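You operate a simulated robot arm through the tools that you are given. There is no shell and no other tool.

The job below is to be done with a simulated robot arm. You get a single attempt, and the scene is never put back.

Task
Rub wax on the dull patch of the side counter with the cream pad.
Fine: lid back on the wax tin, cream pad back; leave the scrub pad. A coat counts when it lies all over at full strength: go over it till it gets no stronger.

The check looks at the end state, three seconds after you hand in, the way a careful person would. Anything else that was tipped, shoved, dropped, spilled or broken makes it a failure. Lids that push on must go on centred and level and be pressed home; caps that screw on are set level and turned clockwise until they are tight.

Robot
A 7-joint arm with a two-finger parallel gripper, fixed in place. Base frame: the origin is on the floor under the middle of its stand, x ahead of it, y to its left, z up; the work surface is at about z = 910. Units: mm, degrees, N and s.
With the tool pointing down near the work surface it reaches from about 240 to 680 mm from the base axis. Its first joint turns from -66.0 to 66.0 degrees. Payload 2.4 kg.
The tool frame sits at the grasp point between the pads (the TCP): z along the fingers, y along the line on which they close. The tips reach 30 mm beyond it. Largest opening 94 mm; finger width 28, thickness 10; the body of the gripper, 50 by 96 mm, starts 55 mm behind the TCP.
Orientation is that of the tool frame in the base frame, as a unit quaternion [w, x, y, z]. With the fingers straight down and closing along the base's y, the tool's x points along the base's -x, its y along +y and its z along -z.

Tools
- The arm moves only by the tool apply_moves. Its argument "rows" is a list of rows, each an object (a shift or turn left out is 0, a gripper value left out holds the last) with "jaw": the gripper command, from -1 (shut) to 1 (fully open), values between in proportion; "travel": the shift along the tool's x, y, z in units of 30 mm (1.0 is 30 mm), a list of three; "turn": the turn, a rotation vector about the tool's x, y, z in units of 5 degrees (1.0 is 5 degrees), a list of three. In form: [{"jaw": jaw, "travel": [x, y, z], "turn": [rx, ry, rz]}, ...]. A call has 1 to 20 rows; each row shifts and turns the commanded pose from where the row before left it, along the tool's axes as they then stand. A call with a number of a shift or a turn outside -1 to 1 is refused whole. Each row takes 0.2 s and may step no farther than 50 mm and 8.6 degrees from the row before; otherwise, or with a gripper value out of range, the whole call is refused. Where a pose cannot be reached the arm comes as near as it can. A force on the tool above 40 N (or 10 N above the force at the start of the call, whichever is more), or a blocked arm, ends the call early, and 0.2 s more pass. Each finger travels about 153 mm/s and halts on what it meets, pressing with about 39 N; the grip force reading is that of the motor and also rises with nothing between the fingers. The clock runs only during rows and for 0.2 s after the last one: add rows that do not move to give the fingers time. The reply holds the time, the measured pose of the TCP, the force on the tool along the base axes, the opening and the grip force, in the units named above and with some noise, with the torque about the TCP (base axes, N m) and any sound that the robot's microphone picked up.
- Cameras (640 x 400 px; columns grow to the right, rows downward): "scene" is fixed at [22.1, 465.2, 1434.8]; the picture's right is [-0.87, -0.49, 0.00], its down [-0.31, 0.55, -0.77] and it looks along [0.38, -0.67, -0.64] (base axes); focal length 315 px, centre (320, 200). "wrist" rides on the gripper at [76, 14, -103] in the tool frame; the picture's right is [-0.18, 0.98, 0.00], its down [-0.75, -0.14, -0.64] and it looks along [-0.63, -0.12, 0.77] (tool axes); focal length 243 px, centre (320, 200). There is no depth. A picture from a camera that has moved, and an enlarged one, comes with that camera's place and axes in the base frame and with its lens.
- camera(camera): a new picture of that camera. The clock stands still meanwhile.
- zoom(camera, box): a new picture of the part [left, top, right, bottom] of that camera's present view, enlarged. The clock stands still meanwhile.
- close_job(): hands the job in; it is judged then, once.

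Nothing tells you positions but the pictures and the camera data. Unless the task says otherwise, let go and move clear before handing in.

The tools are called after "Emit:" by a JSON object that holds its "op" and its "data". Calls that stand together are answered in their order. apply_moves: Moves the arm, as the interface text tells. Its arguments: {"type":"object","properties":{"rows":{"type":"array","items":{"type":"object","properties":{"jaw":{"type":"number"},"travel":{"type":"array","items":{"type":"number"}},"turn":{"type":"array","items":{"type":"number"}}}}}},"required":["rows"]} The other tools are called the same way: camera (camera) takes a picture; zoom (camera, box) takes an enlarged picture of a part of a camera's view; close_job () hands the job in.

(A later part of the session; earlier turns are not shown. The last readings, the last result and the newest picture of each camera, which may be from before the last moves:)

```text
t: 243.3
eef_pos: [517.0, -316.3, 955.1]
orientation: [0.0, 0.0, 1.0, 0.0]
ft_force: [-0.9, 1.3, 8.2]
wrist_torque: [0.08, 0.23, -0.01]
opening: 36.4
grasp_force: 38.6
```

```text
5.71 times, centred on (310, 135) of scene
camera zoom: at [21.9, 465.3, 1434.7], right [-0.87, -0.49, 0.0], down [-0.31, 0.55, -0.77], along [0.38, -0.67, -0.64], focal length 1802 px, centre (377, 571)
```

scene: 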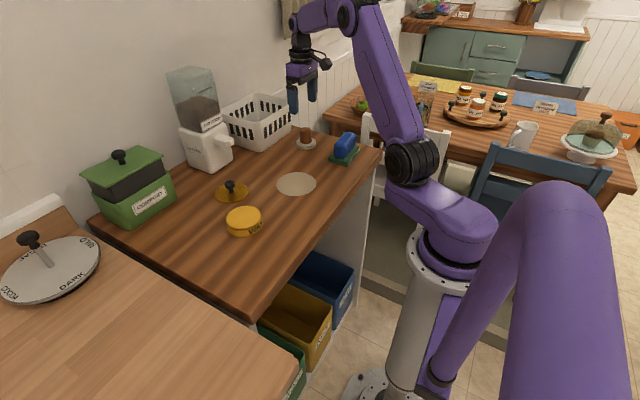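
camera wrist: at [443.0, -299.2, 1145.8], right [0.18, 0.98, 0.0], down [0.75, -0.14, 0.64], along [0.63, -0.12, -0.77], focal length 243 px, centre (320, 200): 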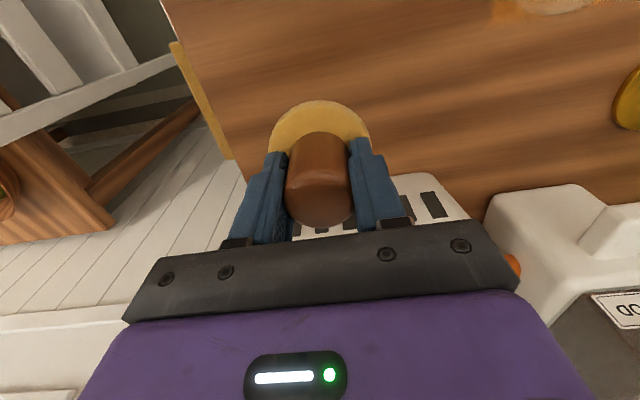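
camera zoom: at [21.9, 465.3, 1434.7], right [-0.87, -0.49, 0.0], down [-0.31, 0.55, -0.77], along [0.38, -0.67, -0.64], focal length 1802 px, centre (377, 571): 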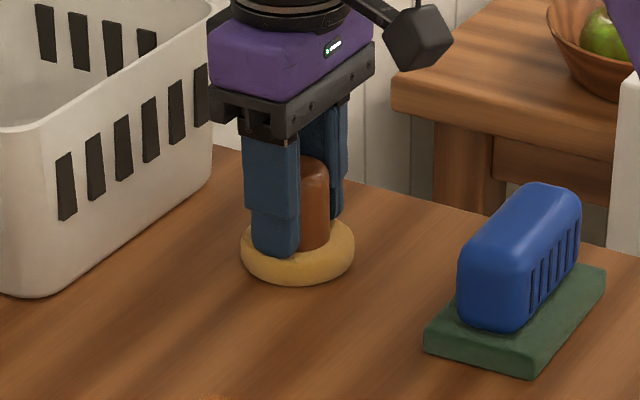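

The pad sits exactly at its original spot with light contact. Releasing and rising straight up.

Emit:
{"op": "apply_moves", "data": {"rows": [{"travel": [0, 0, -0.01]}, {"jaw": 0.2}, {}, {}, {"travel": [0, 0, -0.4]}, {"travel": [0, 0, -0.9]}, {"travel": [0, 0, -0.9]}, {"travel": [0, 0, -0.9]}, {}]}}

Emit:
{"op": "zoom", "data": {"camera": "scene", "box": [270, 100, 350, 170]}}

Emit:
{"op": "camera", "data": {"camera": "wrist"}}

```text
t: 245.3
eef_pos: [517.1, -316.3, 1049.7]
orientation: [-0.001, -0.001, 1.0, 0.0]
ft_force: [0.4, 0.1, 0.1]
wrist_torque: [-0.01, 0.01, -0.04]
opening: 56.4
grasp_force: 0.1
```

```text
5.71 times, centred on (310, 135) of scene
camera zoom: at [22.1, 465.2, 1434.8], right [-0.87, -0.49, 0.0], down [-0.31, 0.55, -0.77], along [0.38, -0.67, -0.64], focal length 1802 px, centre (377, 571)
```

zoom: 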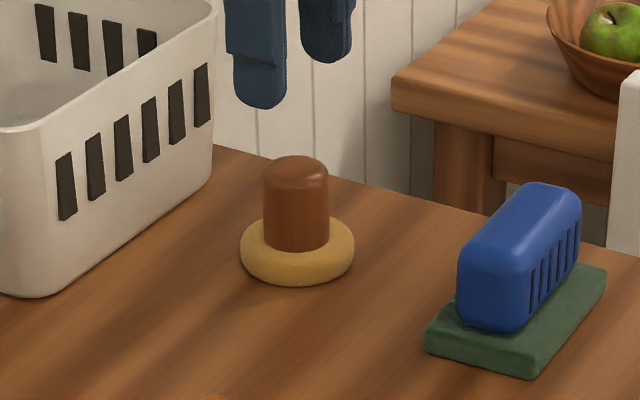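

```text
taken
camera wrist: at [440.9, -300.3, 1152.3], right [0.18, 0.98, 0.0], down [0.75, -0.14, 0.64], along [0.63, -0.12, -0.77], focal length 243 px, centre (320, 200)
```

wrist: 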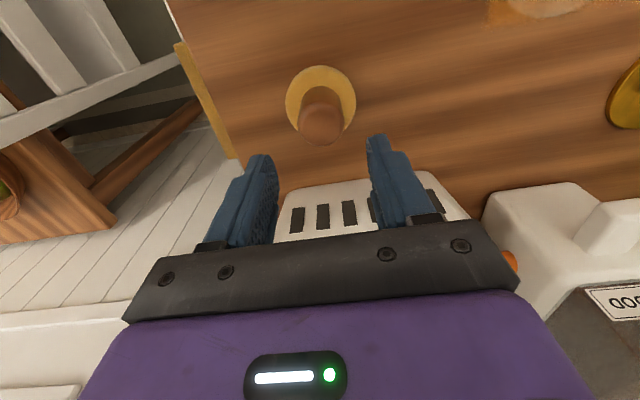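

The pad is back in place. Next: fetching the lid at about (554, 3.5).

Emit:
{"op": "apply_moves", "data": {"rows": [{"travel": [-0.112, 0.967, 0]}, {"travel": [-0.112, 0.967, 0]}, {"travel": [-0.112, 0.967, 0]}, {"travel": [-0.112, 0.967, 0]}, {"travel": [-0.112, 0.967, 0]}, {"travel": [-0.112, 0.967, 0]}, {"travel": [-0.112, 0.967, 0]}, {"travel": [-0.112, 0.967, 0]}, {"travel": [-0.112, 0.967, 0]}, {"travel": [-0.112, 0.967, 0]}, {"travel": [-0.112, 0.967, 0]}, {}, {}, {}]}}

Emit:
{"op": "camera", "data": {"camera": "wrist"}}

Emit:
{"op": "zoom", "data": {"camera": "scene", "box": [180, 130, 310, 250]}}

```text
t: 248.3
eef_pos: [552.2, 0.4, 1050.9]
orientation: [0.001, 0.001, 1.0, 0.0]
ft_force: [0.1, -0.7, -0.8]
wrist_torque: [-0.03, -0.04, 0.0]
opening: 56.4
grasp_force: 0.0
```

```text
taken
camera wrist: at [476.7, 17.1, 1152.2], right [0.18, 0.98, 0.0], down [0.75, -0.14, 0.64], along [0.63, -0.12, -0.77], focal length 243 px, centre (320, 200)
```

wrist: 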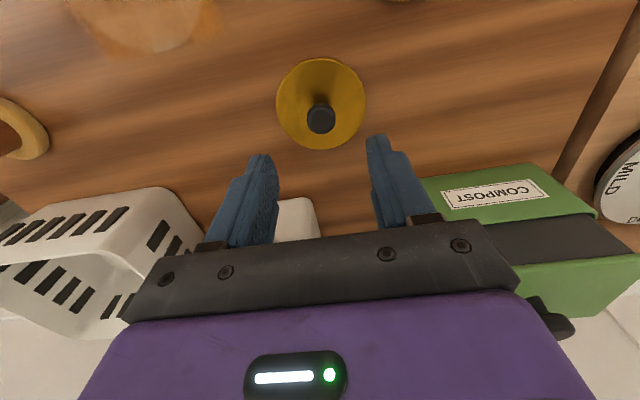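

```text
3.33 times, centred on (245, 190) of scene
camera zoom: at [22.1, 465.2, 1434.8], right [-0.87, -0.49, 0.0], down [-0.31, 0.55, -0.77], along [0.38, -0.67, -0.64], focal length 1051 px, centre (570, 233)
```

zoom: 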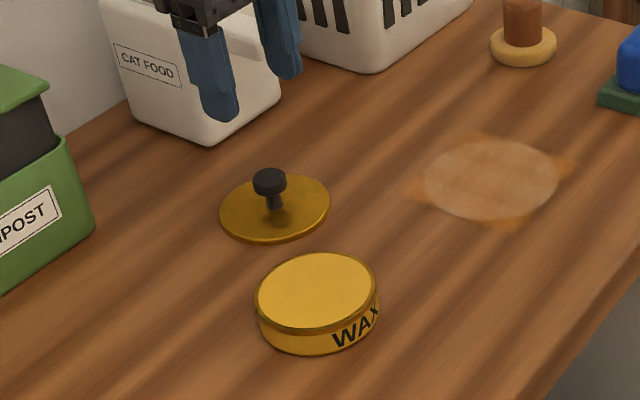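

Lining up with the knob (about +1 mm x, +2 mm y) and descending part way.

Emit:
{"op": "apply_moves", "data": {"rows": [{"jaw": 0.2, "travel": [-0.04, 0.065, 0.7]}, {"travel": [0, 0, 0.8]}, {"travel": [0, 0, 0.8]}, {}, {}]}}

Emit:
{"op": "zoom", "data": {"camera": "wrist", "box": [220, 70, 420, 220]}}

Emit:
{"op": "zoom", "data": {"camera": "scene", "box": [200, 150, 280, 215]}}

```text
t: 249.5
eef_pos: [554.6, 3.9, 978.8]
orientation: [-0.001, 0.0, 1.0, 0.0]
ft_force: [-0.1, 0.9, -0.3]
wrist_torque: [-0.01, 0.0, -0.02]
opening: 56.5
grasp_force: 0.1
```

```text
2.67 times, centred on (320, 145) of wrist
camera zoom: at [479.1, 19.3, 1081.1], right [0.18, 0.98, 0.0], down [0.75, -0.14, 0.64], along [0.63, -0.12, -0.77], focal length 647 px, centre (320, 347)
```

zoom: 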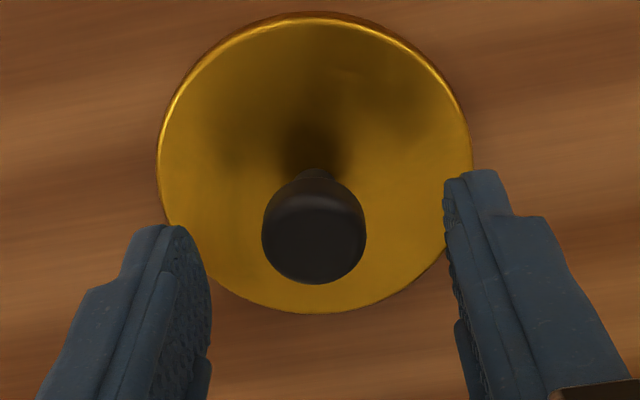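

```text
6.15 times, centred on (240, 182) of scene
camera zoom: at [22.1, 465.2, 1434.8], right [-0.87, -0.49, 0.0], down [-0.31, 0.55, -0.77], along [0.38, -0.67, -0.64], focal length 1940 px, centre (812, 308)
```

zoom: 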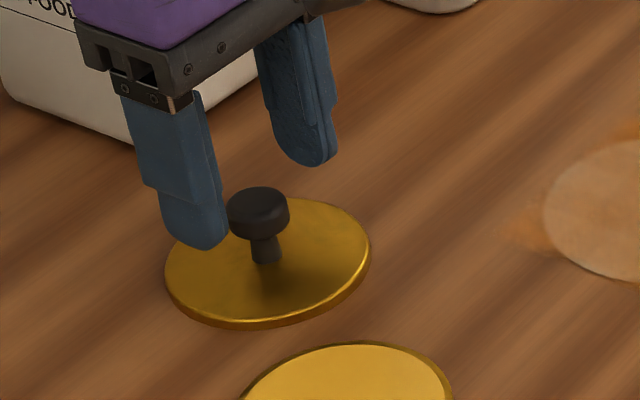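

Aligned. Descending so the tips stay ~6 mm above the lid, then closing on the knob head.

Emit:
{"op": "apply_moves", "data": {"rows": [{"travel": [0.02, 0, 0.42]}, {"travel": [0, 0, 0.42]}, {}, {}]}}

Emit:
{"op": "zoom", "data": {"camera": "scene", "box": [200, 150, 280, 215]}}

```text
t: 250.5
eef_pos: [553.8, 5.8, 954.7]
orientation: [0.0, 0.001, 1.0, -0.001]
ft_force: [-0.3, -0.7, 0.0]
wrist_torque: [0.03, -0.03, 0.01]
opening: 56.4
grasp_force: 0.1
```

```text
6.15 times, centred on (240, 182) of scene
camera zoom: at [22.1, 465.2, 1434.8], right [-0.87, -0.49, 0.0], down [-0.31, 0.55, -0.77], along [0.38, -0.67, -0.64], focal length 1940 px, centre (812, 308)
```

zoom: 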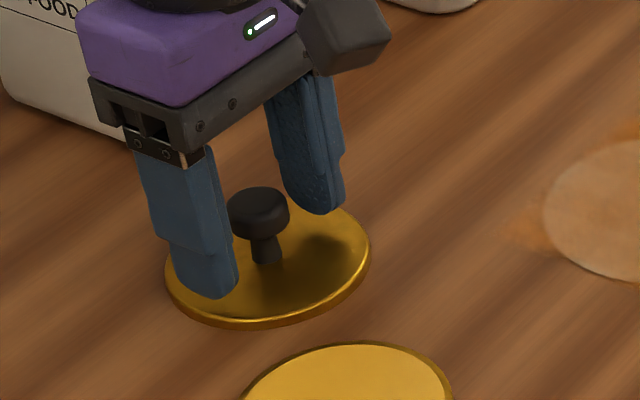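

Emit:
{"op": "apply_moves", "data": {"rows": [{"jaw": 0.0}, {"jaw": -0.2}, {"jaw": -0.4}, {"jaw": -1}, {}, {}]}}

Emit:
{"op": "zoom", "data": {"camera": "scene", "box": [200, 150, 280, 215]}}

Emit:
{"op": "zoom", "data": {"camera": "wrist", "box": [220, 70, 420, 220]}}

```text
t: 251.9
eef_pos: [554.2, 5.6, 954.9]
orientation: [0.0, 0.001, 1.0, -0.001]
ft_force: [-0.3, -0.9, 1.2]
wrist_torque: [-0.01, -0.03, 0.02]
opening: 23.7
grasp_force: 38.9
```

```text
6.15 times, centred on (240, 182) of scene
camera zoom: at [22.1, 465.2, 1434.8], right [-0.87, -0.49, 0.0], down [-0.31, 0.55, -0.77], along [0.38, -0.67, -0.64], focal length 1940 px, centre (812, 308)
```

zoom: 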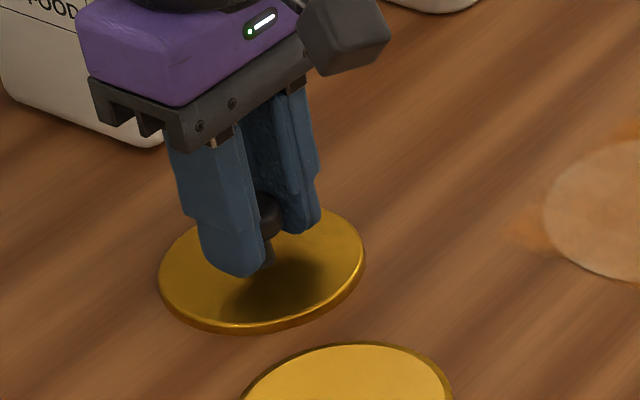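

```text
2.67 times, centred on (320, 145) of wrist
camera zoom: at [478.3, 20.9, 1056.7], right [0.18, 0.98, 0.0], down [0.75, -0.14, 0.64], along [0.63, -0.12, -0.77], focal length 647 px, centre (320, 347)
```

zoom: 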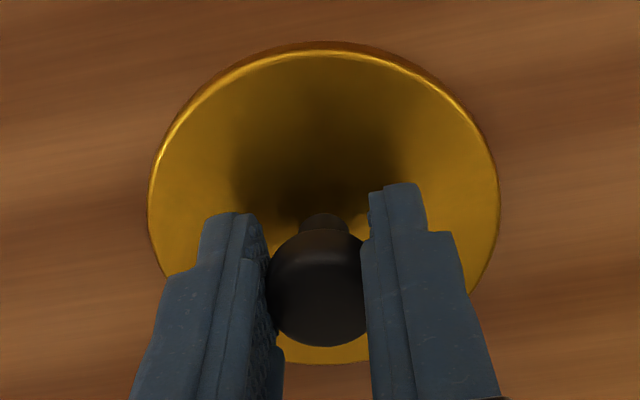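

The knob is held. Lifting the lid slowly and moving it above the tin.

Emit:
{"op": "apply_moves", "data": {"rows": [{"travel": [0, 0, -0.15]}, {"travel": [0, 0, -0.45]}, {"travel": [0, 0, -0.9]}, {"travel": [0, 0, -0.9]}, {"travel": [0, 0, -0.9]}, {"travel": [0.72, 0.5, 0]}, {"travel": [0.72, 0.5, 0]}, {"travel": [0.72, 0.5, 0]}, {"travel": [0.72, 0.5, 0]}, {"travel": [0.72, 0.5, 0]}, {}, {}, {}]}}

Emit:
{"op": "camera", "data": {"camera": "wrist"}}

Emit:
{"op": "zoom", "data": {"camera": "scene", "box": [185, 140, 285, 245]}}

```text
t: 254.7
eef_pos: [446.0, 77.9, 1053.5]
orientation: [0.0, 0.001, 1.0, 0.001]
ft_force: [0.6, 0.2, 0.2]
wrist_torque: [-0.01, 0.0, 0.01]
opening: 23.5
grasp_force: 38.8
```

```text
taken
camera wrist: at [370.5, 94.3, 1155.8], right [0.18, 0.98, 0.0], down [0.75, -0.14, 0.64], along [0.63, -0.12, -0.77], focal length 243 px, centre (320, 200)
```

wrist: 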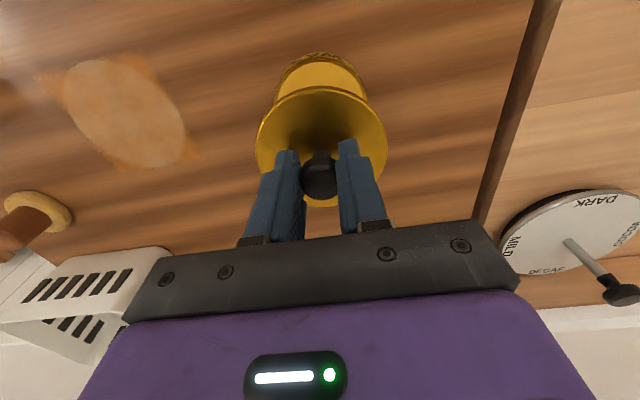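

```text
3.81 times, centred on (235, 192) of scene
camera zoom: at [22.1, 465.2, 1434.8], right [-0.87, -0.49, 0.0], down [-0.31, 0.55, -0.77], along [0.38, -0.67, -0.64], focal length 1201 px, centre (644, 229)
```

zoom: 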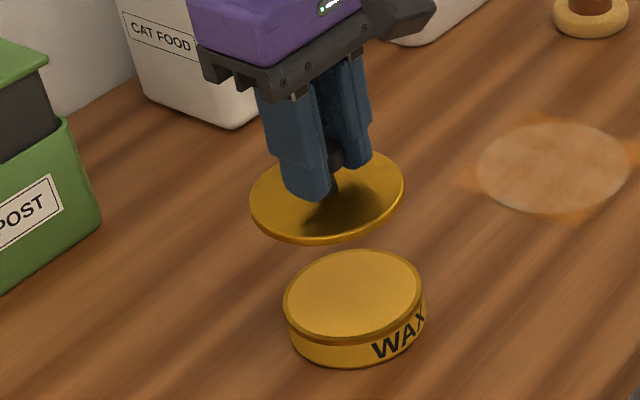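

Emit:
{"op": "zoom", "data": {"camera": "wrist", "box": [240, 30, 400, 150]}}

Emit:
{"op": "zoom", "data": {"camera": "scene", "box": [205, 165, 275, 245]}}

```text
3.33 times, centred on (320, 90) of wrist
camera zoom: at [370.5, 94.3, 1155.8], right [0.18, 0.98, 0.0], down [0.75, -0.14, 0.64], along [0.63, -0.12, -0.77], focal length 809 px, centre (320, 567)
```

zoom: 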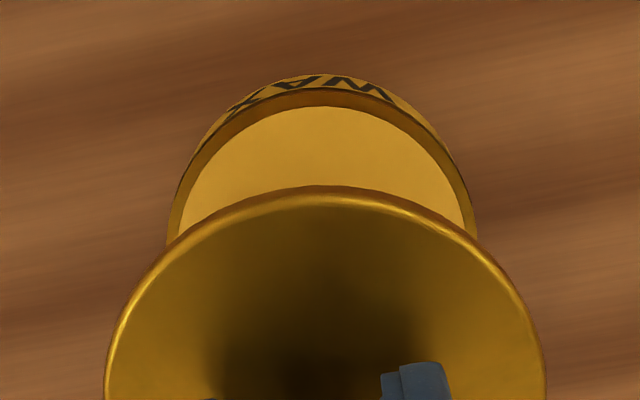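

```text
5.00 times, centred on (240, 205) of scene
camera zoom: at [22.1, 465.2, 1434.8], right [-0.87, -0.49, 0.0], down [-0.31, 0.55, -0.77], along [0.38, -0.67, -0.64], focal length 1576 px, centre (720, 175)
```

zoom: 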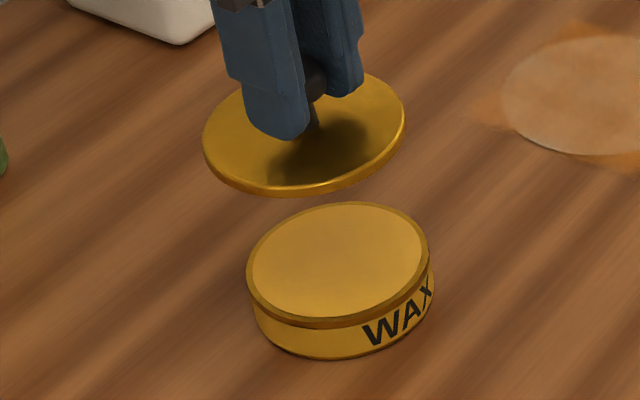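

Emit:
{"op": "zoom", "data": {"camera": "scene", "box": [215, 190, 275, 245]}}

Emit:
{"op": "zoom", "data": {"camera": "wrist", "box": [220, 70, 420, 220]}}

```text
7.27 times, centred on (245, 218) of scene
camera zoom: at [22.1, 465.2, 1434.8], right [-0.87, -0.49, 0.0], down [-0.31, 0.55, -0.77], along [0.38, -0.67, -0.64], focal length 2293 px, centre (866, 73)
```

zoom: 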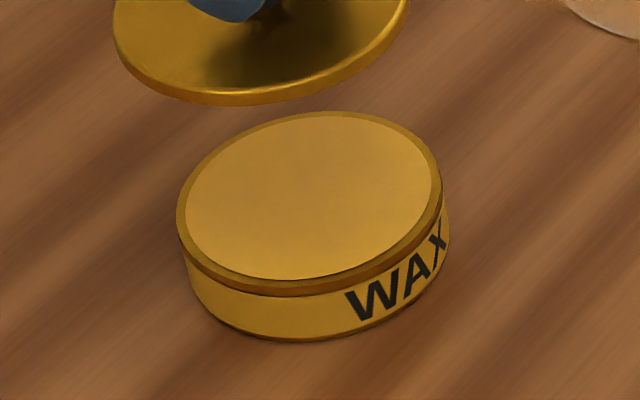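

```text
2.67 times, centred on (320, 145) of wrist
camera zoom: at [370.5, 94.3, 1155.8], right [0.18, 0.98, 0.0], down [0.75, -0.14, 0.64], along [0.63, -0.12, -0.77], focal length 647 px, centre (320, 347)
```

zoom: 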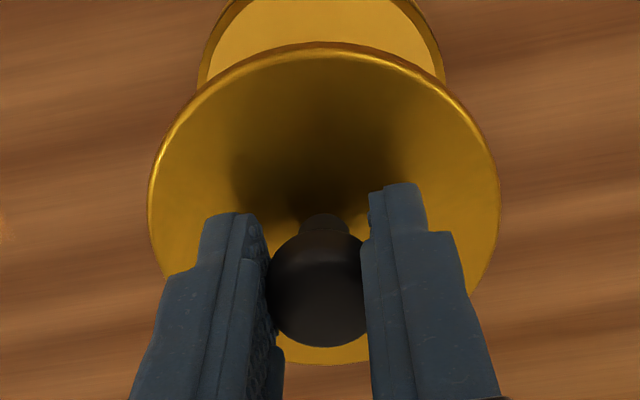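

The tin is exactly where it was when I removed the lid, so I can reuse that pose. I'll take a few idle readings to average out pose noise.

Emit:
{"op": "apply_moves", "data": {"rows": [{}]}}

Emit:
{"op": "apply_moves", "data": {"rows": [{}]}}

Emit:
{"op": "apply_moves", "data": {"rows": [{}]}}

Emit:
{"op": "apply_moves", "data": {"rows": [{}]}}

Emit:
{"op": "apply_moves", "data": {"rows": [{}]}}

Emit:
{"op": "zoom", "data": {"camera": "wrist", "box": [240, 30, 400, 150]}}

```text
t: 255.1
eef_pos: [445.6, 79.9, 1053.2]
orientation: [-0.001, -0.001, 1.0, 0.0]
ft_force: [0.9, -0.1, -0.9]
wrist_torque: [0.02, 0.02, 0.01]
opening: 23.7
grasp_force: 39.0
```

```text
t: 255.5
eef_pos: [445.3, 79.2, 1053.6]
orientation: [0.001, 0.0, 1.0, -0.001]
ft_force: [-0.5, -0.1, -0.7]
wrist_torque: [-0.02, -0.02, -0.03]
opening: 23.7
grasp_force: 38.5
```

```text
t: 255.9
eef_pos: [446.1, 78.4, 1054.2]
orientation: [0.0, 0.001, 1.0, 0.001]
ft_force: [0.3, 0.3, -0.4]
wrist_torque: [-0.03, 0.0, 0.02]
opening: 23.9
grasp_force: 39.0
```

```text
t: 256.3
eef_pos: [445.2, 77.8, 1052.4]
orientation: [0.0, 0.0, 1.0, 0.0]
ft_force: [1.2, -0.1, -0.8]
wrist_torque: [0.0, -0.01, -0.02]
opening: 23.9
grasp_force: 39.1
```

```text
t: 256.7
eef_pos: [445.3, 79.1, 1053.7]
orientation: [0.0, 0.0, 1.0, 0.0]
ft_force: [-0.8, -0.4, 0.2]
wrist_torque: [-0.01, 0.01, -0.03]
opening: 23.9
grasp_force: 38.7
```

```text
3.33 times, centred on (320, 90) of wrist
camera zoom: at [370.5, 94.3, 1155.7], right [0.18, 0.98, 0.0], down [0.75, -0.14, 0.64], along [0.63, -0.12, -0.77], focal length 809 px, centre (320, 567)
```

zoom: 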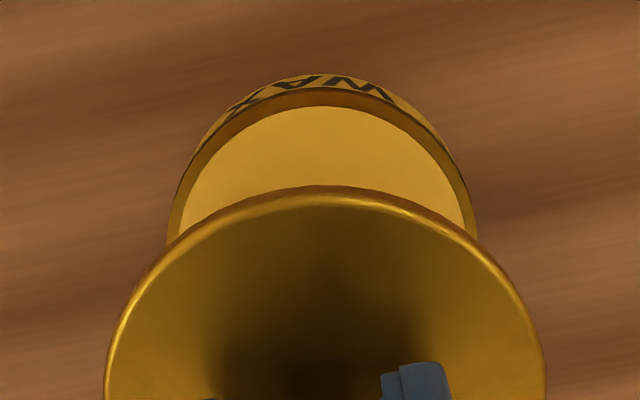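

Camera readings are steady, so comparing them with the first grip gives the offset: about -4 mm in x, +0.7 mm in y. Moving and lowering to a few mm above the seat for a check.

Emit:
{"op": "apply_moves", "data": {"rows": [{"travel": [0.125, 0.025, 0]}, {"travel": [0, 0, 0.7]}, {"travel": [0, 0, 0.7]}, {"travel": [0, 0, 0.6]}, {}, {}, {}]}}

Emit:
{"op": "zoom", "data": {"camera": "wrist", "box": [220, 70, 420, 220]}}

Emit:
{"op": "zoom", "data": {"camera": "scene", "box": [205, 185, 275, 245]}}

```text
t: 258.3
eef_pos: [441.7, 78.5, 994.3]
orientation: [-0.001, 0.0, 1.0, 0.0]
ft_force: [0.8, 0.0, -0.7]
wrist_torque: [0.02, 0.02, 0.0]
opening: 24.0
grasp_force: 38.7
```

```text
2.67 times, centred on (320, 145) of wrist
camera zoom: at [366.6, 94.5, 1097.3], right [0.18, 0.98, 0.0], down [0.75, -0.14, 0.64], along [0.63, -0.12, -0.77], focal length 647 px, centre (320, 347)
```

zoom: 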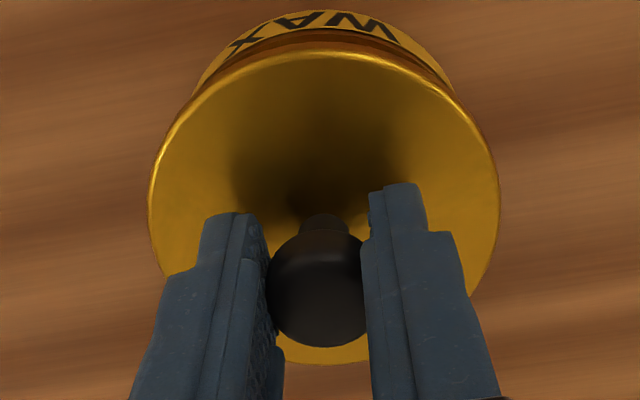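

```text
6.67 times, centred on (240, 215) of scene
camera zoom: at [22.1, 465.2, 1434.8], right [-0.87, -0.49, 0.0], down [-0.31, 0.55, -0.77], along [0.38, -0.67, -0.64], focal length 2102 px, centre (853, 100)
```

zoom: 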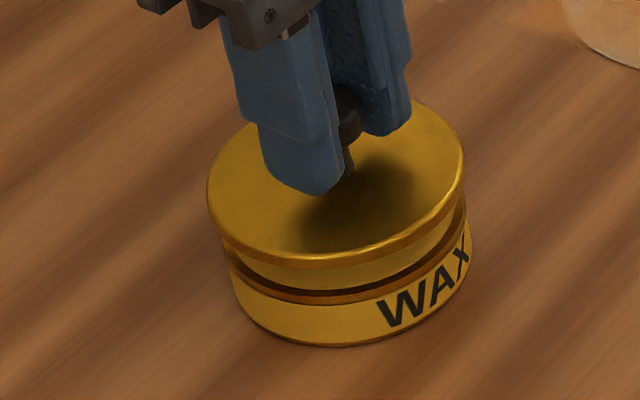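

Very close: scene and wrist views agree within ~1 mm. Nudging +0.5 mm y, +0.3 mm x, and lowering nearer to the rim.

Emit:
{"op": "apply_moves", "data": {"rows": [{"travel": [-0.01, 0.017, 0.15]}, {"travel": [0, 0, 0.12]}, {}, {}]}}

Emit:
{"op": "zoom", "data": {"camera": "wrist", "box": [220, 70, 420, 220]}}

Emit:
{"op": "zoom", "data": {"camera": "scene", "box": [205, 185, 275, 245]}}

```text
t: 259.3
eef_pos: [442.7, 80.8, 986.5]
orientation: [-0.001, -0.001, 1.0, 0.0]
ft_force: [-0.1, -0.4, 0.1]
wrist_torque: [0.02, 0.02, 0.0]
opening: 23.7
grasp_force: 39.0
```

```text
2.67 times, centred on (320, 145) of wrist
camera zoom: at [367.3, 96.3, 1088.4], right [0.18, 0.98, 0.0], down [0.75, -0.14, 0.64], along [0.63, -0.12, -0.77], focal length 647 px, centre (320, 347)
```

zoom: 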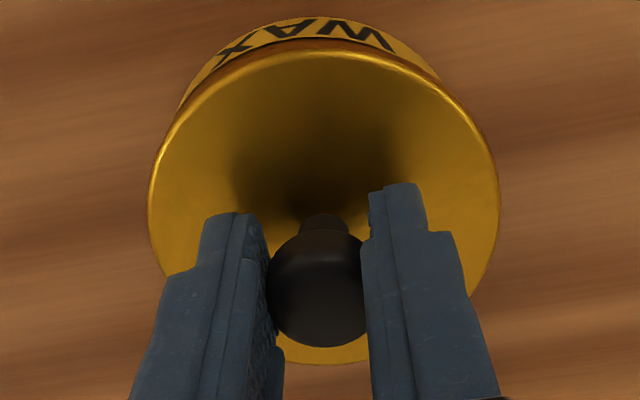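

```text
6.67 times, centred on (240, 215) of scene
camera zoom: at [22.1, 465.2, 1434.8], right [-0.87, -0.49, 0.0], down [-0.31, 0.55, -0.77], along [0.38, -0.67, -0.64], focal length 2102 px, centre (853, 100)
```

zoom: 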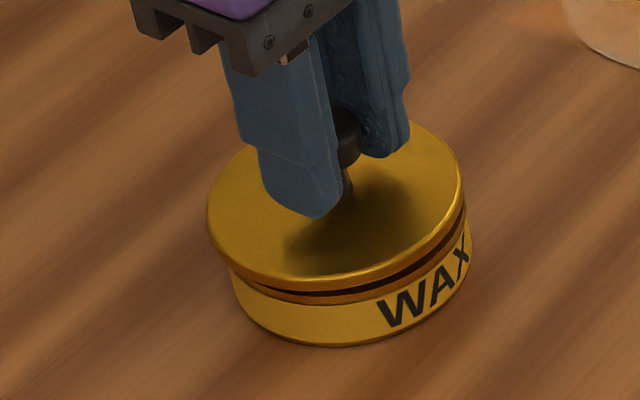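

Emit:
{"op": "apply_moves", "data": {"rows": [{"travel": [0.025, -0.04, 0.03]}, {"travel": [0, 0, 0.03]}, {}, {}]}}

Emit:
{"op": "zoom", "data": {"camera": "wrist", "box": [220, 70, 420, 220]}}

Emit:
{"op": "zoom", "data": {"camera": "scene", "box": [205, 185, 275, 245]}}

```text
t: 260.3
eef_pos: [442.5, 80.4, 984.1]
orientation: [0.0, 0.0, 1.0, 0.0]
ft_force: [-0.4, 0.6, 0.1]
wrist_torque: [-0.01, -0.01, -0.03]
opening: 23.8
grasp_force: 39.3
```

```text
2.67 times, centred on (320, 145) of wrist
camera zoom: at [366.7, 95.5, 1086.7], right [0.18, 0.98, 0.0], down [0.75, -0.14, 0.64], along [0.63, -0.12, -0.77], focal length 647 px, centre (320, 347)
```

zoom: 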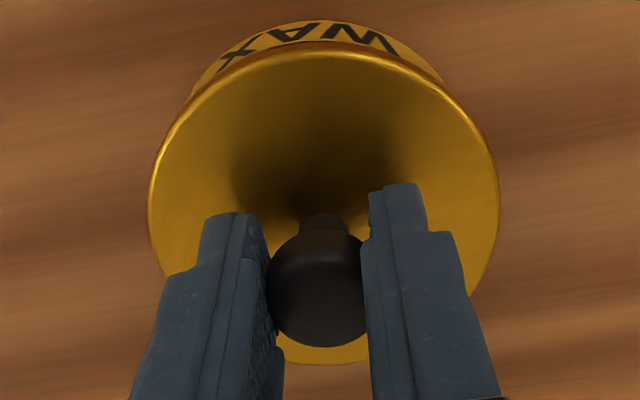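

```text
6.67 times, centred on (240, 215) of scene
camera zoom: at [22.1, 465.2, 1434.8], right [-0.87, -0.49, 0.0], down [-0.31, 0.55, -0.77], along [0.38, -0.67, -0.64], focal length 2102 px, centre (853, 100)
```

zoom: 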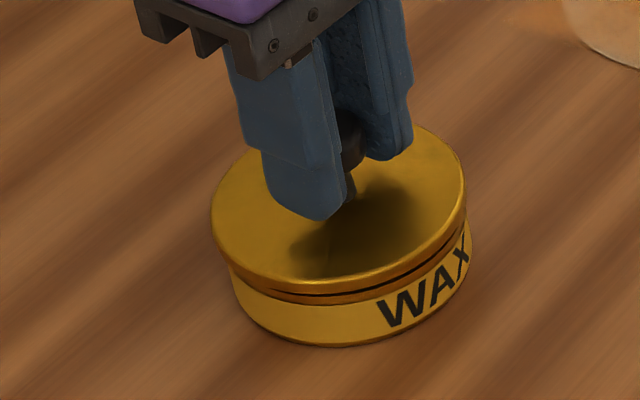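

Now well aligned in both views. Lowering in small steps to seat the lid.

Emit:
{"op": "apply_moves", "data": {"rows": [{"travel": [0, 0, 0.03]}, {"travel": [0, 0, 0.03]}, {}]}}

Emit:
{"op": "apply_moves", "data": {"rows": [{"travel": [0, 0, 0.02]}, {}]}}

```text
t: 261.1
eef_pos: [442.4, 79.3, 981.5]
orientation: [0.0, 0.0, 1.0, 0.0]
ft_force: [0.1, -0.3, -1.3]
wrist_torque: [-0.02, -0.03, 0.01]
opening: 23.8
grasp_force: 39.0
```

```text
t: 261.7
eef_pos: [441.3, 80.7, 981.0]
orientation: [0.0, 0.0, 1.0, 0.0]
ft_force: [-0.1, 0.4, -0.4]
wrist_torque: [-0.01, 0.03, 0.01]
opening: 23.8
grasp_force: 39.3
```

Emit:
{"op": "apply_moves", "data": {"rows": [{"travel": [0, 0, 0.02]}, {}]}}

Emit:
{"op": "apply_moves", "data": {"rows": [{"travel": [0, 0, 0.02]}, {}]}}

Emit:
{"op": "zoom", "data": {"camera": "scene", "box": [205, 185, 275, 245]}}

```text
t: 262.3
eef_pos: [442.5, 79.8, 981.4]
orientation: [-0.002, 0.0, 1.0, -0.001]
ft_force: [-0.2, 0.0, -0.8]
wrist_torque: [0.0, -0.01, 0.01]
opening: 23.8
grasp_force: 38.4
```

```text
t: 262.9
eef_pos: [441.8, 79.9, 980.5]
orientation: [0.0, 0.0, 1.0, 0.0]
ft_force: [-0.1, 0.4, -0.4]
wrist_torque: [0.02, 0.05, 0.0]
opening: 23.9
grasp_force: 39.4
```

```text
6.67 times, centred on (240, 215) of scene
camera zoom: at [22.1, 465.2, 1434.8], right [-0.87, -0.49, 0.0], down [-0.31, 0.55, -0.77], along [0.38, -0.67, -0.64], focal length 2102 px, centre (853, 100)
```

zoom: 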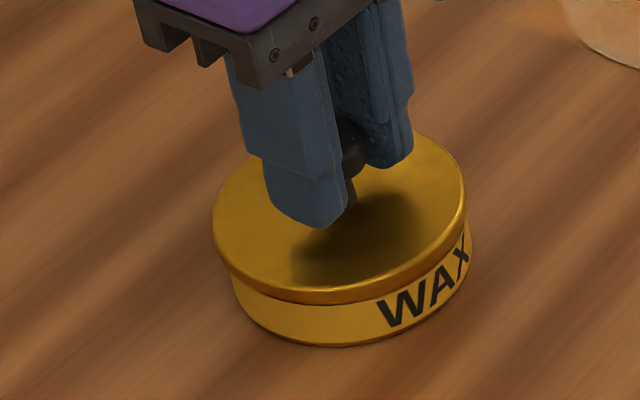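

The lid has slipped over the rim with the gap closed. Continuing down until it's firmly seated.

Emit:
{"op": "apply_moves", "data": {"rows": [{"travel": [0, 0, 0.02]}, {}]}}

Emit:
{"op": "apply_moves", "data": {"rows": [{"travel": [0, 0, 0.02]}, {}]}}

```text
t: 263.5
eef_pos: [441.8, 80.2, 981.0]
orientation: [0.0, 0.001, 1.0, 0.0]
ft_force: [-12.5, -9.1, 36.0]
wrist_torque: [-0.22, 0.31, -0.04]
opening: 23.9
grasp_force: 38.9
heard: snap
```

```text
t: 264.1
eef_pos: [443.1, 78.6, 980.4]
orientation: [0.0, 0.001, 1.0, 0.0]
ft_force: [-12.9, -8.4, 43.6]
wrist_torque: [-0.25, 0.1, -0.08]
opening: 24.0
grasp_force: 39.3
```

I heard the snap, and force is 43 N. I'll open the fingers to let go and inspect.

Emit:
{"op": "apply_moves", "data": {"rows": [{"jaw": -0.1}, {}, {"jaw": 0.2}, {}]}}

Emit:
{"op": "zoom", "data": {"camera": "scene", "box": [205, 185, 275, 245]}}

Emit:
{"op": "zoom", "data": {"camera": "wrist", "box": [220, 70, 420, 220]}}

```text
t: 265.1
eef_pos: [443.5, 79.6, 978.6]
orientation: [-0.001, 0.0, 1.0, 0.0]
ft_force: [0.2, -1.0, -0.4]
wrist_torque: [0.0, -0.01, -0.01]
opening: 56.6
grasp_force: 0.0
```

```text
6.67 times, centred on (240, 215) of scene
camera zoom: at [22.1, 465.2, 1434.8], right [-0.87, -0.49, 0.0], down [-0.31, 0.55, -0.77], along [0.38, -0.67, -0.64], focal length 2102 px, centre (853, 100)
```

zoom: 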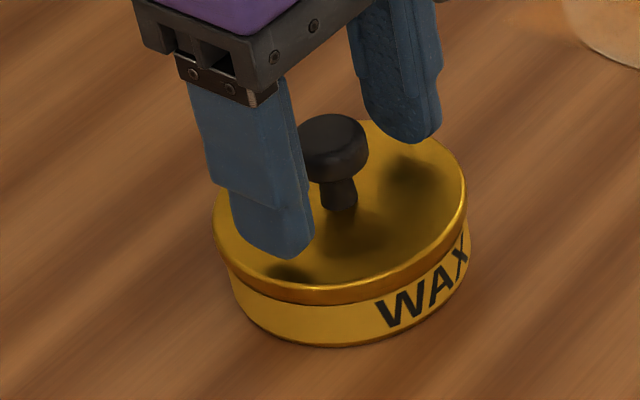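

```text
2.67 times, centred on (320, 145) of wrist
camera zoom: at [367.7, 95.4, 1081.9], right [0.18, 0.98, 0.0], down [0.75, -0.14, 0.64], along [0.63, -0.12, -0.77], focal length 647 px, centre (320, 347)
```

zoom: 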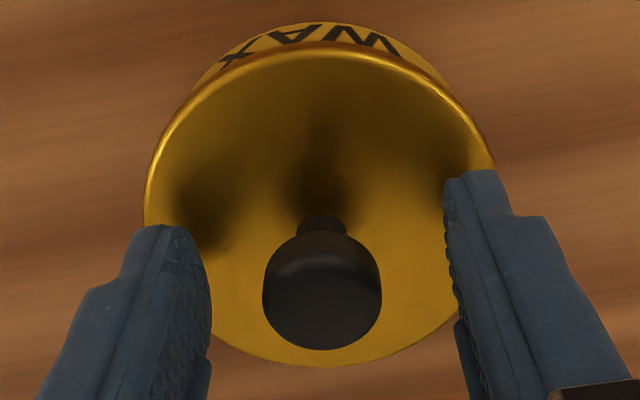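

The lid is on and level. To be sure it's pressed home, I'll rise, close the fingers, and push straight down on the knob's top.

Emit:
{"op": "apply_moves", "data": {"rows": [{"travel": [0, 0, -0.5]}, {"travel": [0, 0, -0.9]}, {"travel": [-0.06, 0, -0.6]}, {"jaw": -1}, {}, {}, {}]}}

Emit:
{"op": "zoom", "data": {"camera": "scene", "box": [205, 175, 275, 245]}}

Emit:
{"op": "camera", "data": {"camera": "wrist"}}

```text
t: 266.7
eef_pos: [444.4, 81.2, 1039.0]
orientation: [-0.001, 0.0, 1.0, 0.0]
ft_force: [-0.4, 0.0, -0.3]
wrist_torque: [-0.02, 0.01, -0.01]
opening: 0.0
grasp_force: 33.3
```

```text
5.71 times, centred on (240, 210) of scene
camera zoom: at [22.1, 465.2, 1434.8], right [-0.87, -0.49, 0.0], down [-0.31, 0.55, -0.77], along [0.38, -0.67, -0.64], focal length 1802 px, centre (777, 143)
```

zoom: 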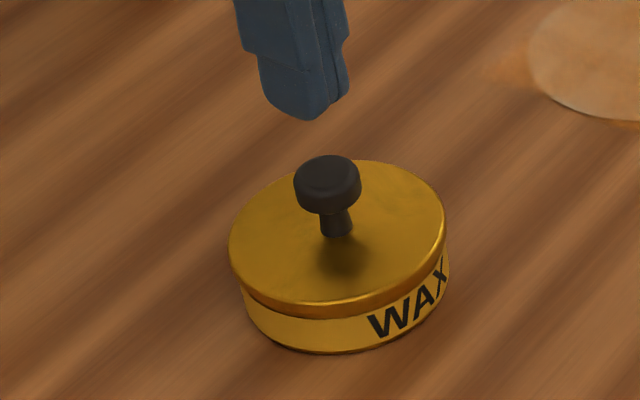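

```text
taken
camera wrist: at [370.1, 97.3, 1140.9], right [0.18, 0.98, 0.0], down [0.75, -0.14, 0.64], along [0.63, -0.12, -0.77], focal length 243 px, centre (320, 200)
```

wrist: 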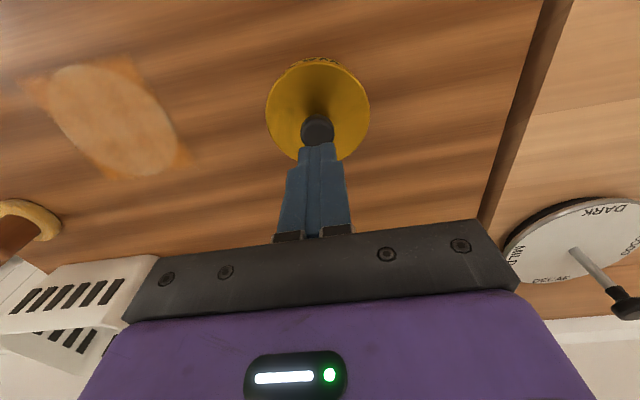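

Emit:
{"op": "zoom", "data": {"camera": "scene", "box": [210, 190, 280, 245]}}

Emit:
{"op": "zoom", "data": {"camera": "wrist", "box": [250, 40, 390, 170]}}

```text
7.27 times, centred on (245, 218) of scene
camera zoom: at [22.1, 465.2, 1434.8], right [-0.87, -0.49, 0.0], down [-0.31, 0.55, -0.77], along [0.38, -0.67, -0.64], focal length 2293 px, centre (866, 73)
```

zoom: 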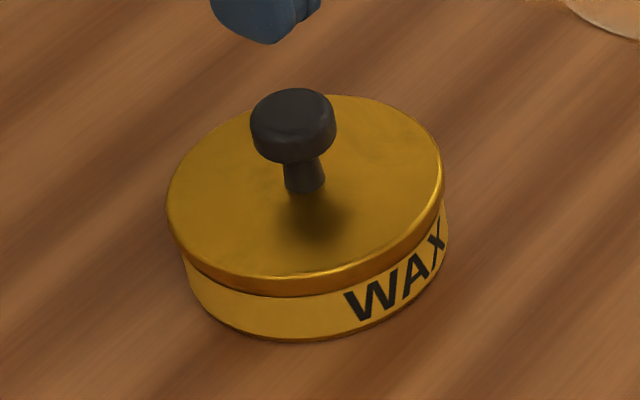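

```text
3.08 times, centred on (320, 105) of wrist
camera zoom: at [370.1, 97.3, 1140.9], right [0.18, 0.98, 0.0], down [0.75, -0.14, 0.64], along [0.63, -0.12, -0.77], focal length 746 px, centre (320, 492)
```

zoom: 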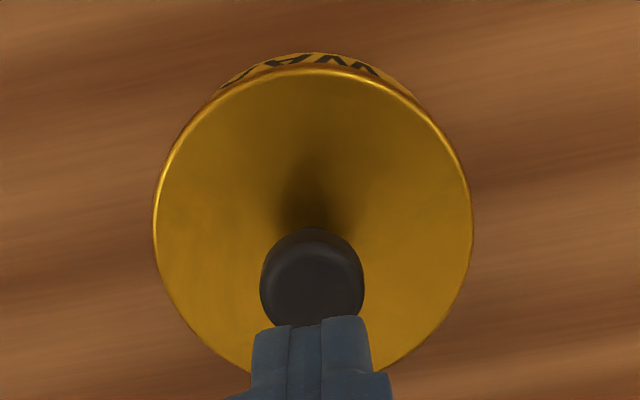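

Compared with the original, the lid sits about 1.3 mm off-centre (toward +x, +y). I'll re-grip the knob and test whether it can be centred.

Emit:
{"op": "apply_moves", "data": {"rows": [{"jaw": 0.2}, {}, {"travel": [0, -0.05, 0.6]}, {"travel": [0, 0, 0.7]}, {"travel": [0, 0, 0.55]}, {}, {}]}}

Emit:
{"op": "zoom", "data": {"camera": "wrist", "box": [220, 70, 420, 220]}}

Emit:
{"op": "zoom", "data": {"camera": "scene", "box": [205, 185, 275, 245]}}

```text
t: 268.3
eef_pos: [444.1, 82.0, 984.6]
orientation: [0.0, 0.0, 1.0, 0.001]
ft_force: [-0.3, 0.1, 0.2]
wrist_torque: [0.0, 0.02, -0.01]
opening: 56.6
grasp_force: 0.0
```

```text
2.67 times, centred on (320, 145) of wrist
camera zoom: at [368.4, 96.7, 1086.6], right [0.18, 0.98, 0.0], down [0.75, -0.14, 0.64], along [0.63, -0.12, -0.77], focal length 647 px, centre (320, 347)
```

zoom: 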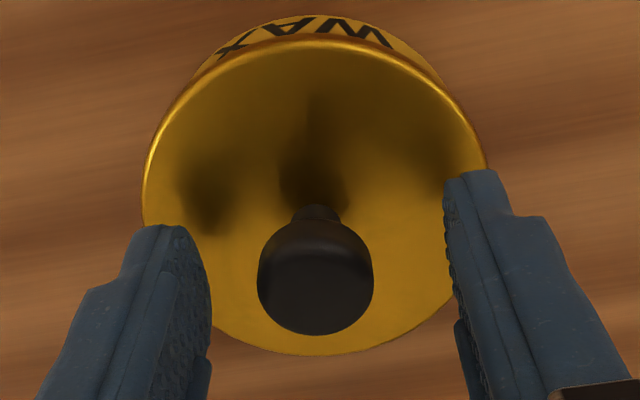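

```text
6.67 times, centred on (240, 215) of scene
camera zoom: at [22.1, 465.2, 1434.8], right [-0.87, -0.49, 0.0], down [-0.31, 0.55, -0.77], along [0.38, -0.67, -0.64], focal length 2102 px, centre (853, 100)
```

zoom: 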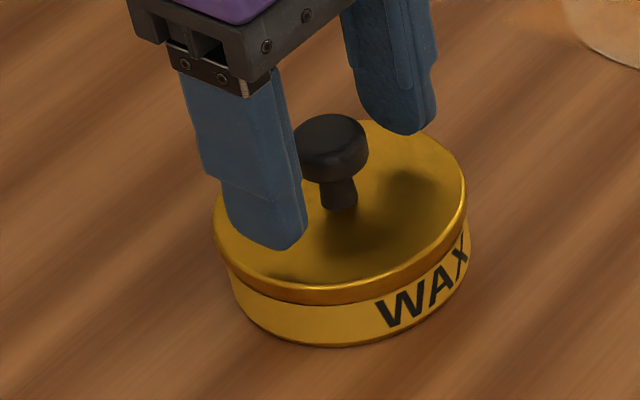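

Cross-checking against the very first image, the lid-to-tin relation now matches the initial seated state (my accidental squeeze had shifted it before). I'll finish with a confirming straight-down press using closed fingers on the knob top.

Emit:
{"op": "apply_moves", "data": {"rows": [{"travel": [0, -0.02, -0.6]}, {"travel": [0, 0, -0.8]}, {"travel": [0, 0, -0.6]}, {"jaw": -1}, {}, {}, {}, {"travel": [0, 0, 0.5]}, {"travel": [0, 0, 0.4]}, {}, {}]}}

Emit:
{"op": "zoom", "data": {"camera": "scene", "box": [205, 175, 275, 245]}}

Emit:
{"op": "zoom", "data": {"camera": "wrist", "box": [250, 70, 390, 200]}}

```text
t: 270.7
eef_pos: [443.6, 80.1, 1014.7]
orientation: [0.0, 0.001, 1.0, 0.001]
ft_force: [-0.6, 1.1, -0.2]
wrist_torque: [0.03, 0.0, 0.02]
opening: 0.3
grasp_force: 32.8
```

```text
5.71 times, centred on (240, 210) of scene
camera zoom: at [22.1, 465.2, 1434.8], right [-0.87, -0.49, 0.0], down [-0.31, 0.55, -0.77], along [0.38, -0.67, -0.64], focal length 1802 px, centre (777, 143)
```

zoom: 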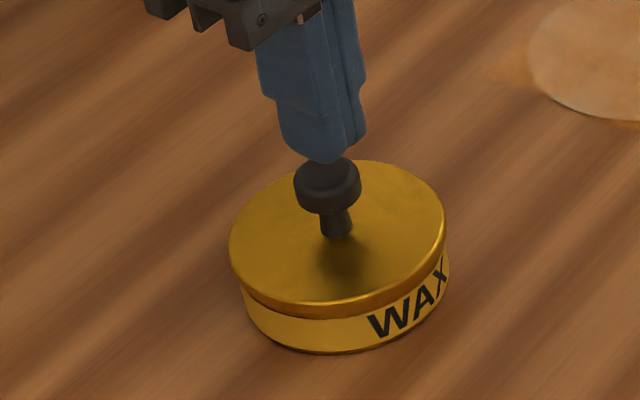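

```text
3.08 times, centred on (320, 135) of wrist
camera zoom: at [368.2, 94.7, 1118.4], right [0.18, 0.98, 0.0], down [0.75, -0.14, 0.64], along [0.63, -0.12, -0.77], focal length 746 px, centre (320, 400)
```

zoom: 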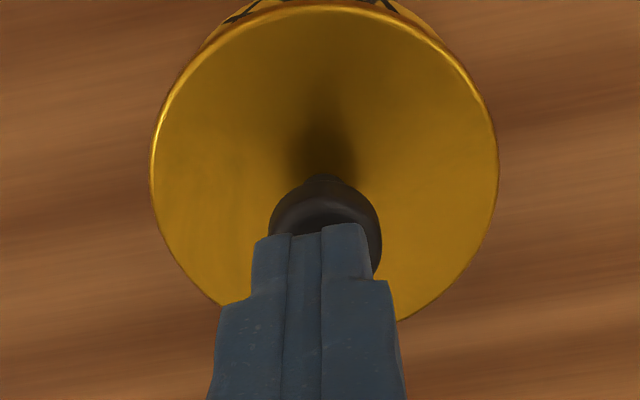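

Emit:
{"op": "apply_moves", "data": {"rows": [{"travel": [0, 0.04, 0.03]}, {"travel": [0, 0, 0.03]}, {}]}}

Emit:
{"op": "apply_moves", "data": {"rows": [{"travel": [0, 0, 0.03]}, {}]}}

```text
t: 271.5
eef_pos: [442.7, 80.5, 1015.7]
orientation: [-0.001, 0.0, 1.0, 0.0]
ft_force: [0.5, 0.0, 0.8]
wrist_torque: [0.02, 0.03, 0.03]
opening: 0.2
grasp_force: 32.7
```

```text
t: 272.1
eef_pos: [443.9, 80.0, 1013.3]
orientation: [0.0, 0.0, 1.0, 0.0]
ft_force: [-0.4, -0.3, -0.2]
wrist_torque: [0.0, 0.01, 0.01]
opening: 0.2
grasp_force: 33.0
```

Emit:
{"op": "apply_moves", "data": {"rows": [{"travel": [0, 0, 0.03]}, {"travel": [0, 0, 0.03]}, {}]}}

Emit:
{"op": "apply_moves", "data": {"rows": [{"travel": [0, 0, 0.03]}, {}]}}

Emit:
{"op": "apply_moves", "data": {"rows": [{"travel": [0, 0, 0.03]}, {}]}}

```text
t: 272.9
eef_pos: [443.8, 78.9, 1012.0]
orientation: [0.0, 0.0, 1.0, 0.0]
ft_force: [-0.1, -0.4, -0.1]
wrist_torque: [-0.01, -0.01, 0.04]
opening: 0.4
grasp_force: 33.2
```

```text
t: 273.5
eef_pos: [443.8, 78.7, 1011.8]
orientation: [0.001, 0.0, 1.0, 0.0]
ft_force: [0.9, 0.0, -0.1]
wrist_torque: [0.04, 0.02, -0.01]
opening: 0.0
grasp_force: 33.5
```

```text
t: 274.1
eef_pos: [444.3, 79.4, 1011.3]
orientation: [0.0, 0.0, 1.0, 0.0]
ft_force: [0.4, 0.7, 0.8]
wrist_torque: [0.01, 0.01, 0.03]
opening: 0.0
grasp_force: 33.2
```

Emit:
{"op": "apply_moves", "data": {"rows": [{"travel": [0, 0, 0.03]}, {"travel": [0, 0, 0.03]}, {}]}}

Emit:
{"op": "apply_moves", "data": {"rows": [{"travel": [0, 0, 0.03]}, {}]}}

```text
t: 274.9
eef_pos: [445.6, 79.8, 1008.4]
orientation: [0.0, 0.001, 1.0, 0.0]
ft_force: [0.1, 0.0, -0.2]
wrist_torque: [-0.01, 0.0, 0.02]
opening: 0.0
grasp_force: 33.5
```

```text
t: 275.5
eef_pos: [445.7, 79.9, 1009.2]
orientation: [0.0, 0.0, 1.0, 0.0]
ft_force: [0.2, 0.2, -0.4]
wrist_torque: [0.02, 0.01, -0.01]
opening: 0.1
grasp_force: 33.0
```

Emit:
{"op": "apply_moves", "data": {"rows": [{"travel": [0, 0, 0.03]}, {}]}}

Emit:
{"op": "apply_moves", "data": {"rows": [{"travel": [0, 0, 0.03]}, {}]}}

Emit:
{"op": "zoom", "data": {"camera": "scene", "box": [205, 175, 275, 245]}}

```text
t: 276.1
eef_pos: [445.0, 79.6, 1008.8]
orientation: [0.0, -0.001, 1.0, 0.0]
ft_force: [-1.3, -0.6, 0.3]
wrist_torque: [-0.03, -0.02, 0.0]
opening: 0.0
grasp_force: 32.8
```

```text
t: 276.7
eef_pos: [444.7, 79.6, 1005.6]
orientation: [0.0, 0.0, 1.0, 0.0]
ft_force: [0.4, 0.2, -0.6]
wrist_torque: [0.02, -0.04, 0.0]
opening: 0.1
grasp_force: 33.0
```

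```text
5.71 times, centred on (240, 210) of scene
camera zoom: at [22.1, 465.2, 1434.8], right [-0.87, -0.49, 0.0], down [-0.31, 0.55, -0.77], along [0.38, -0.67, -0.64], focal length 1802 px, centre (777, 143)
```

zoom: 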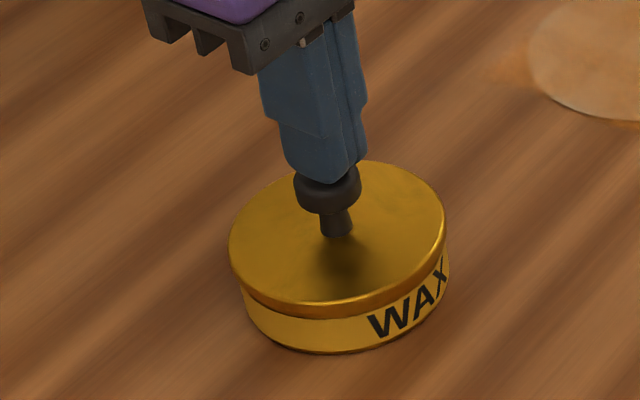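

Emit:
{"op": "apply_moves", "data": {"rows": [{"travel": [0, 0, 0.03]}, {}]}}

Emit:
{"op": "apply_moves", "data": {"rows": [{"travel": [0, 0, 0.025]}, {}]}}

Emit:
{"op": "apply_moves", "data": {"rows": [{"travel": [0, 0, 0.025]}, {}]}}

```text
t: 277.3
eef_pos: [444.7, 78.9, 1005.1]
orientation: [0.0, 0.0, 1.0, 0.0]
ft_force: [0.0, 0.0, 0.2]
wrist_torque: [0.01, -0.02, 0.0]
opening: 0.1
grasp_force: 32.9
```

```text
t: 277.9
eef_pos: [445.5, 79.4, 1005.1]
orientation: [0.0, 0.0, 1.0, 0.001]
ft_force: [-0.8, 0.7, 0.5]
wrist_torque: [0.0, 0.01, -0.01]
opening: 0.0
grasp_force: 32.8
```

```text
t: 278.5
eef_pos: [443.1, 79.2, 1003.2]
orientation: [0.0, -0.001, 1.0, 0.0]
ft_force: [0.2, -0.4, -0.6]
wrist_torque: [0.03, 0.01, -0.01]
opening: 0.2
grasp_force: 32.3
```

Emit:
{"op": "apply_moves", "data": {"rows": [{"travel": [0, 0, 0.025]}, {}]}}

Emit:
{"op": "apply_moves", "data": {"rows": [{"travel": [0, 0, 0.025]}, {}]}}

```text
t: 279.1
eef_pos: [444.3, 78.9, 1003.4]
orientation: [-0.001, 0.0, 1.0, 0.0]
ft_force: [-2.6, -0.8, 3.2]
wrist_torque: [0.01, 0.04, -0.02]
opening: 0.3
grasp_force: 32.9
```

```text
t: 279.7
eef_pos: [445.8, 79.0, 1002.5]
orientation: [0.0, 0.001, 1.0, 0.0]
ft_force: [-8.4, -4.3, 19.3]
wrist_torque: [-0.11, 0.17, -0.05]
opening: 0.0
grasp_force: 32.8
```

Contact at knob top, 19 N. One slight further press.

Emit:
{"op": "apply_moves", "data": {"rows": [{"travel": [0, 0, 0.015]}, {}, {}]}}

Emit:
{"op": "zoom", "data": {"camera": "scene", "box": [210, 190, 280, 245]}}

```text
t: 280.6
eef_pos: [444.4, 79.6, 1002.5]
orientation: [0.001, 0.001, 1.0, 0.0]
ft_force: [-5.5, -1.6, 13.3]
wrist_torque: [-0.03, 0.19, 0.04]
opening: 0.0
grasp_force: 33.2
stopped in row 3: the force on the tool passed its limit at 41 N (the readings are from after the stop); the commanded pose is now the measured one
```

```text
7.27 times, centred on (245, 218) of scene
camera zoom: at [21.7, 465.1, 1434.8], right [-0.87, -0.49, 0.0], down [-0.31, 0.55, -0.77], along [0.38, -0.67, -0.64], focal length 2293 px, centre (866, 73)
```

zoom: 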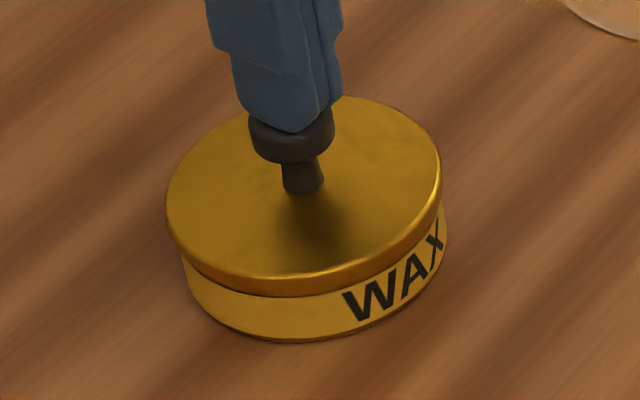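

It took 41 N without moving further, so the lid is home. Rising clear and moving back for final checks.

Emit:
{"op": "apply_moves", "data": {"rows": [{"travel": [0, 0, -0.3]}, {"travel": [0, 0, -0.9]}, {"travel": [0, 0, -0.9]}, {"travel": [0, 0, -0.9]}, {"travel": [0.5, -0.4, -0.6]}, {"travel": [0.5, -0.4, -0.6]}, {"jaw": 0.5, "travel": [0.5, -0.4, -0.6]}, {"travel": [0.5, -0.4, -0.6]}, {}, {}]}}

Emit:
{"op": "camera", "data": {"camera": "scene"}}

Emit:
{"op": "zoom", "data": {"camera": "scene", "box": [210, 190, 280, 245]}}

Emit:
{"op": "camera", "data": {"camera": "wrist"}}

```text
t: 282.8
eef_pos: [383.7, 30.9, 1163.6]
orientation: [0.0, 0.002, 1.0, 0.0]
ft_force: [0.8, -0.2, -0.5]
wrist_torque: [-0.02, 0.01, 0.0]
opening: 70.4
grasp_force: 0.1
```

```text
taken
```

scene: 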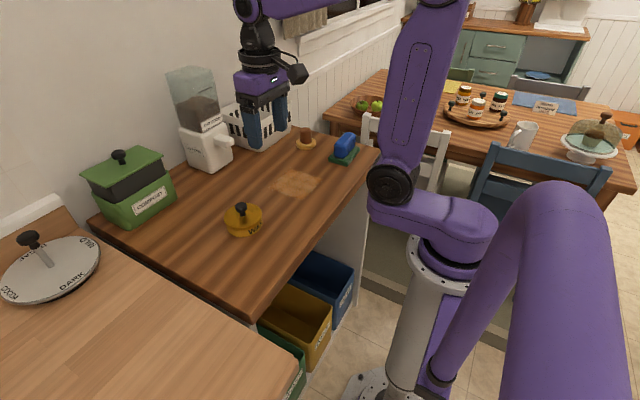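

```text
7.27 times, centred on (245, 218) of scene
camera zoom: at [22.1, 465.2, 1434.8], right [-0.87, -0.49, 0.0], down [-0.31, 0.55, -0.77], along [0.38, -0.67, -0.64], focal length 2293 px, centre (866, 73)
```

zoom: 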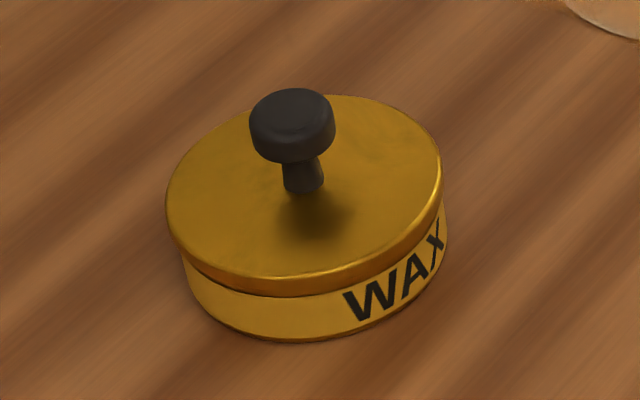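

```text
taken
camera wrist: at [308.4, 45.8, 1266.0], right [0.19, 0.98, 0.0], down [0.75, -0.14, 0.64], along [0.63, -0.12, -0.77], focal length 243 px, centre (320, 200)
```

wrist: 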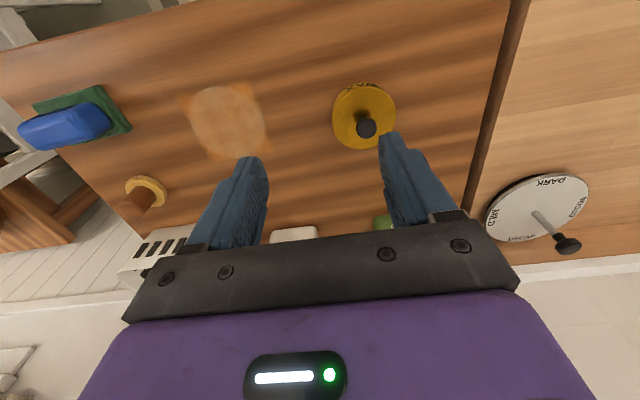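

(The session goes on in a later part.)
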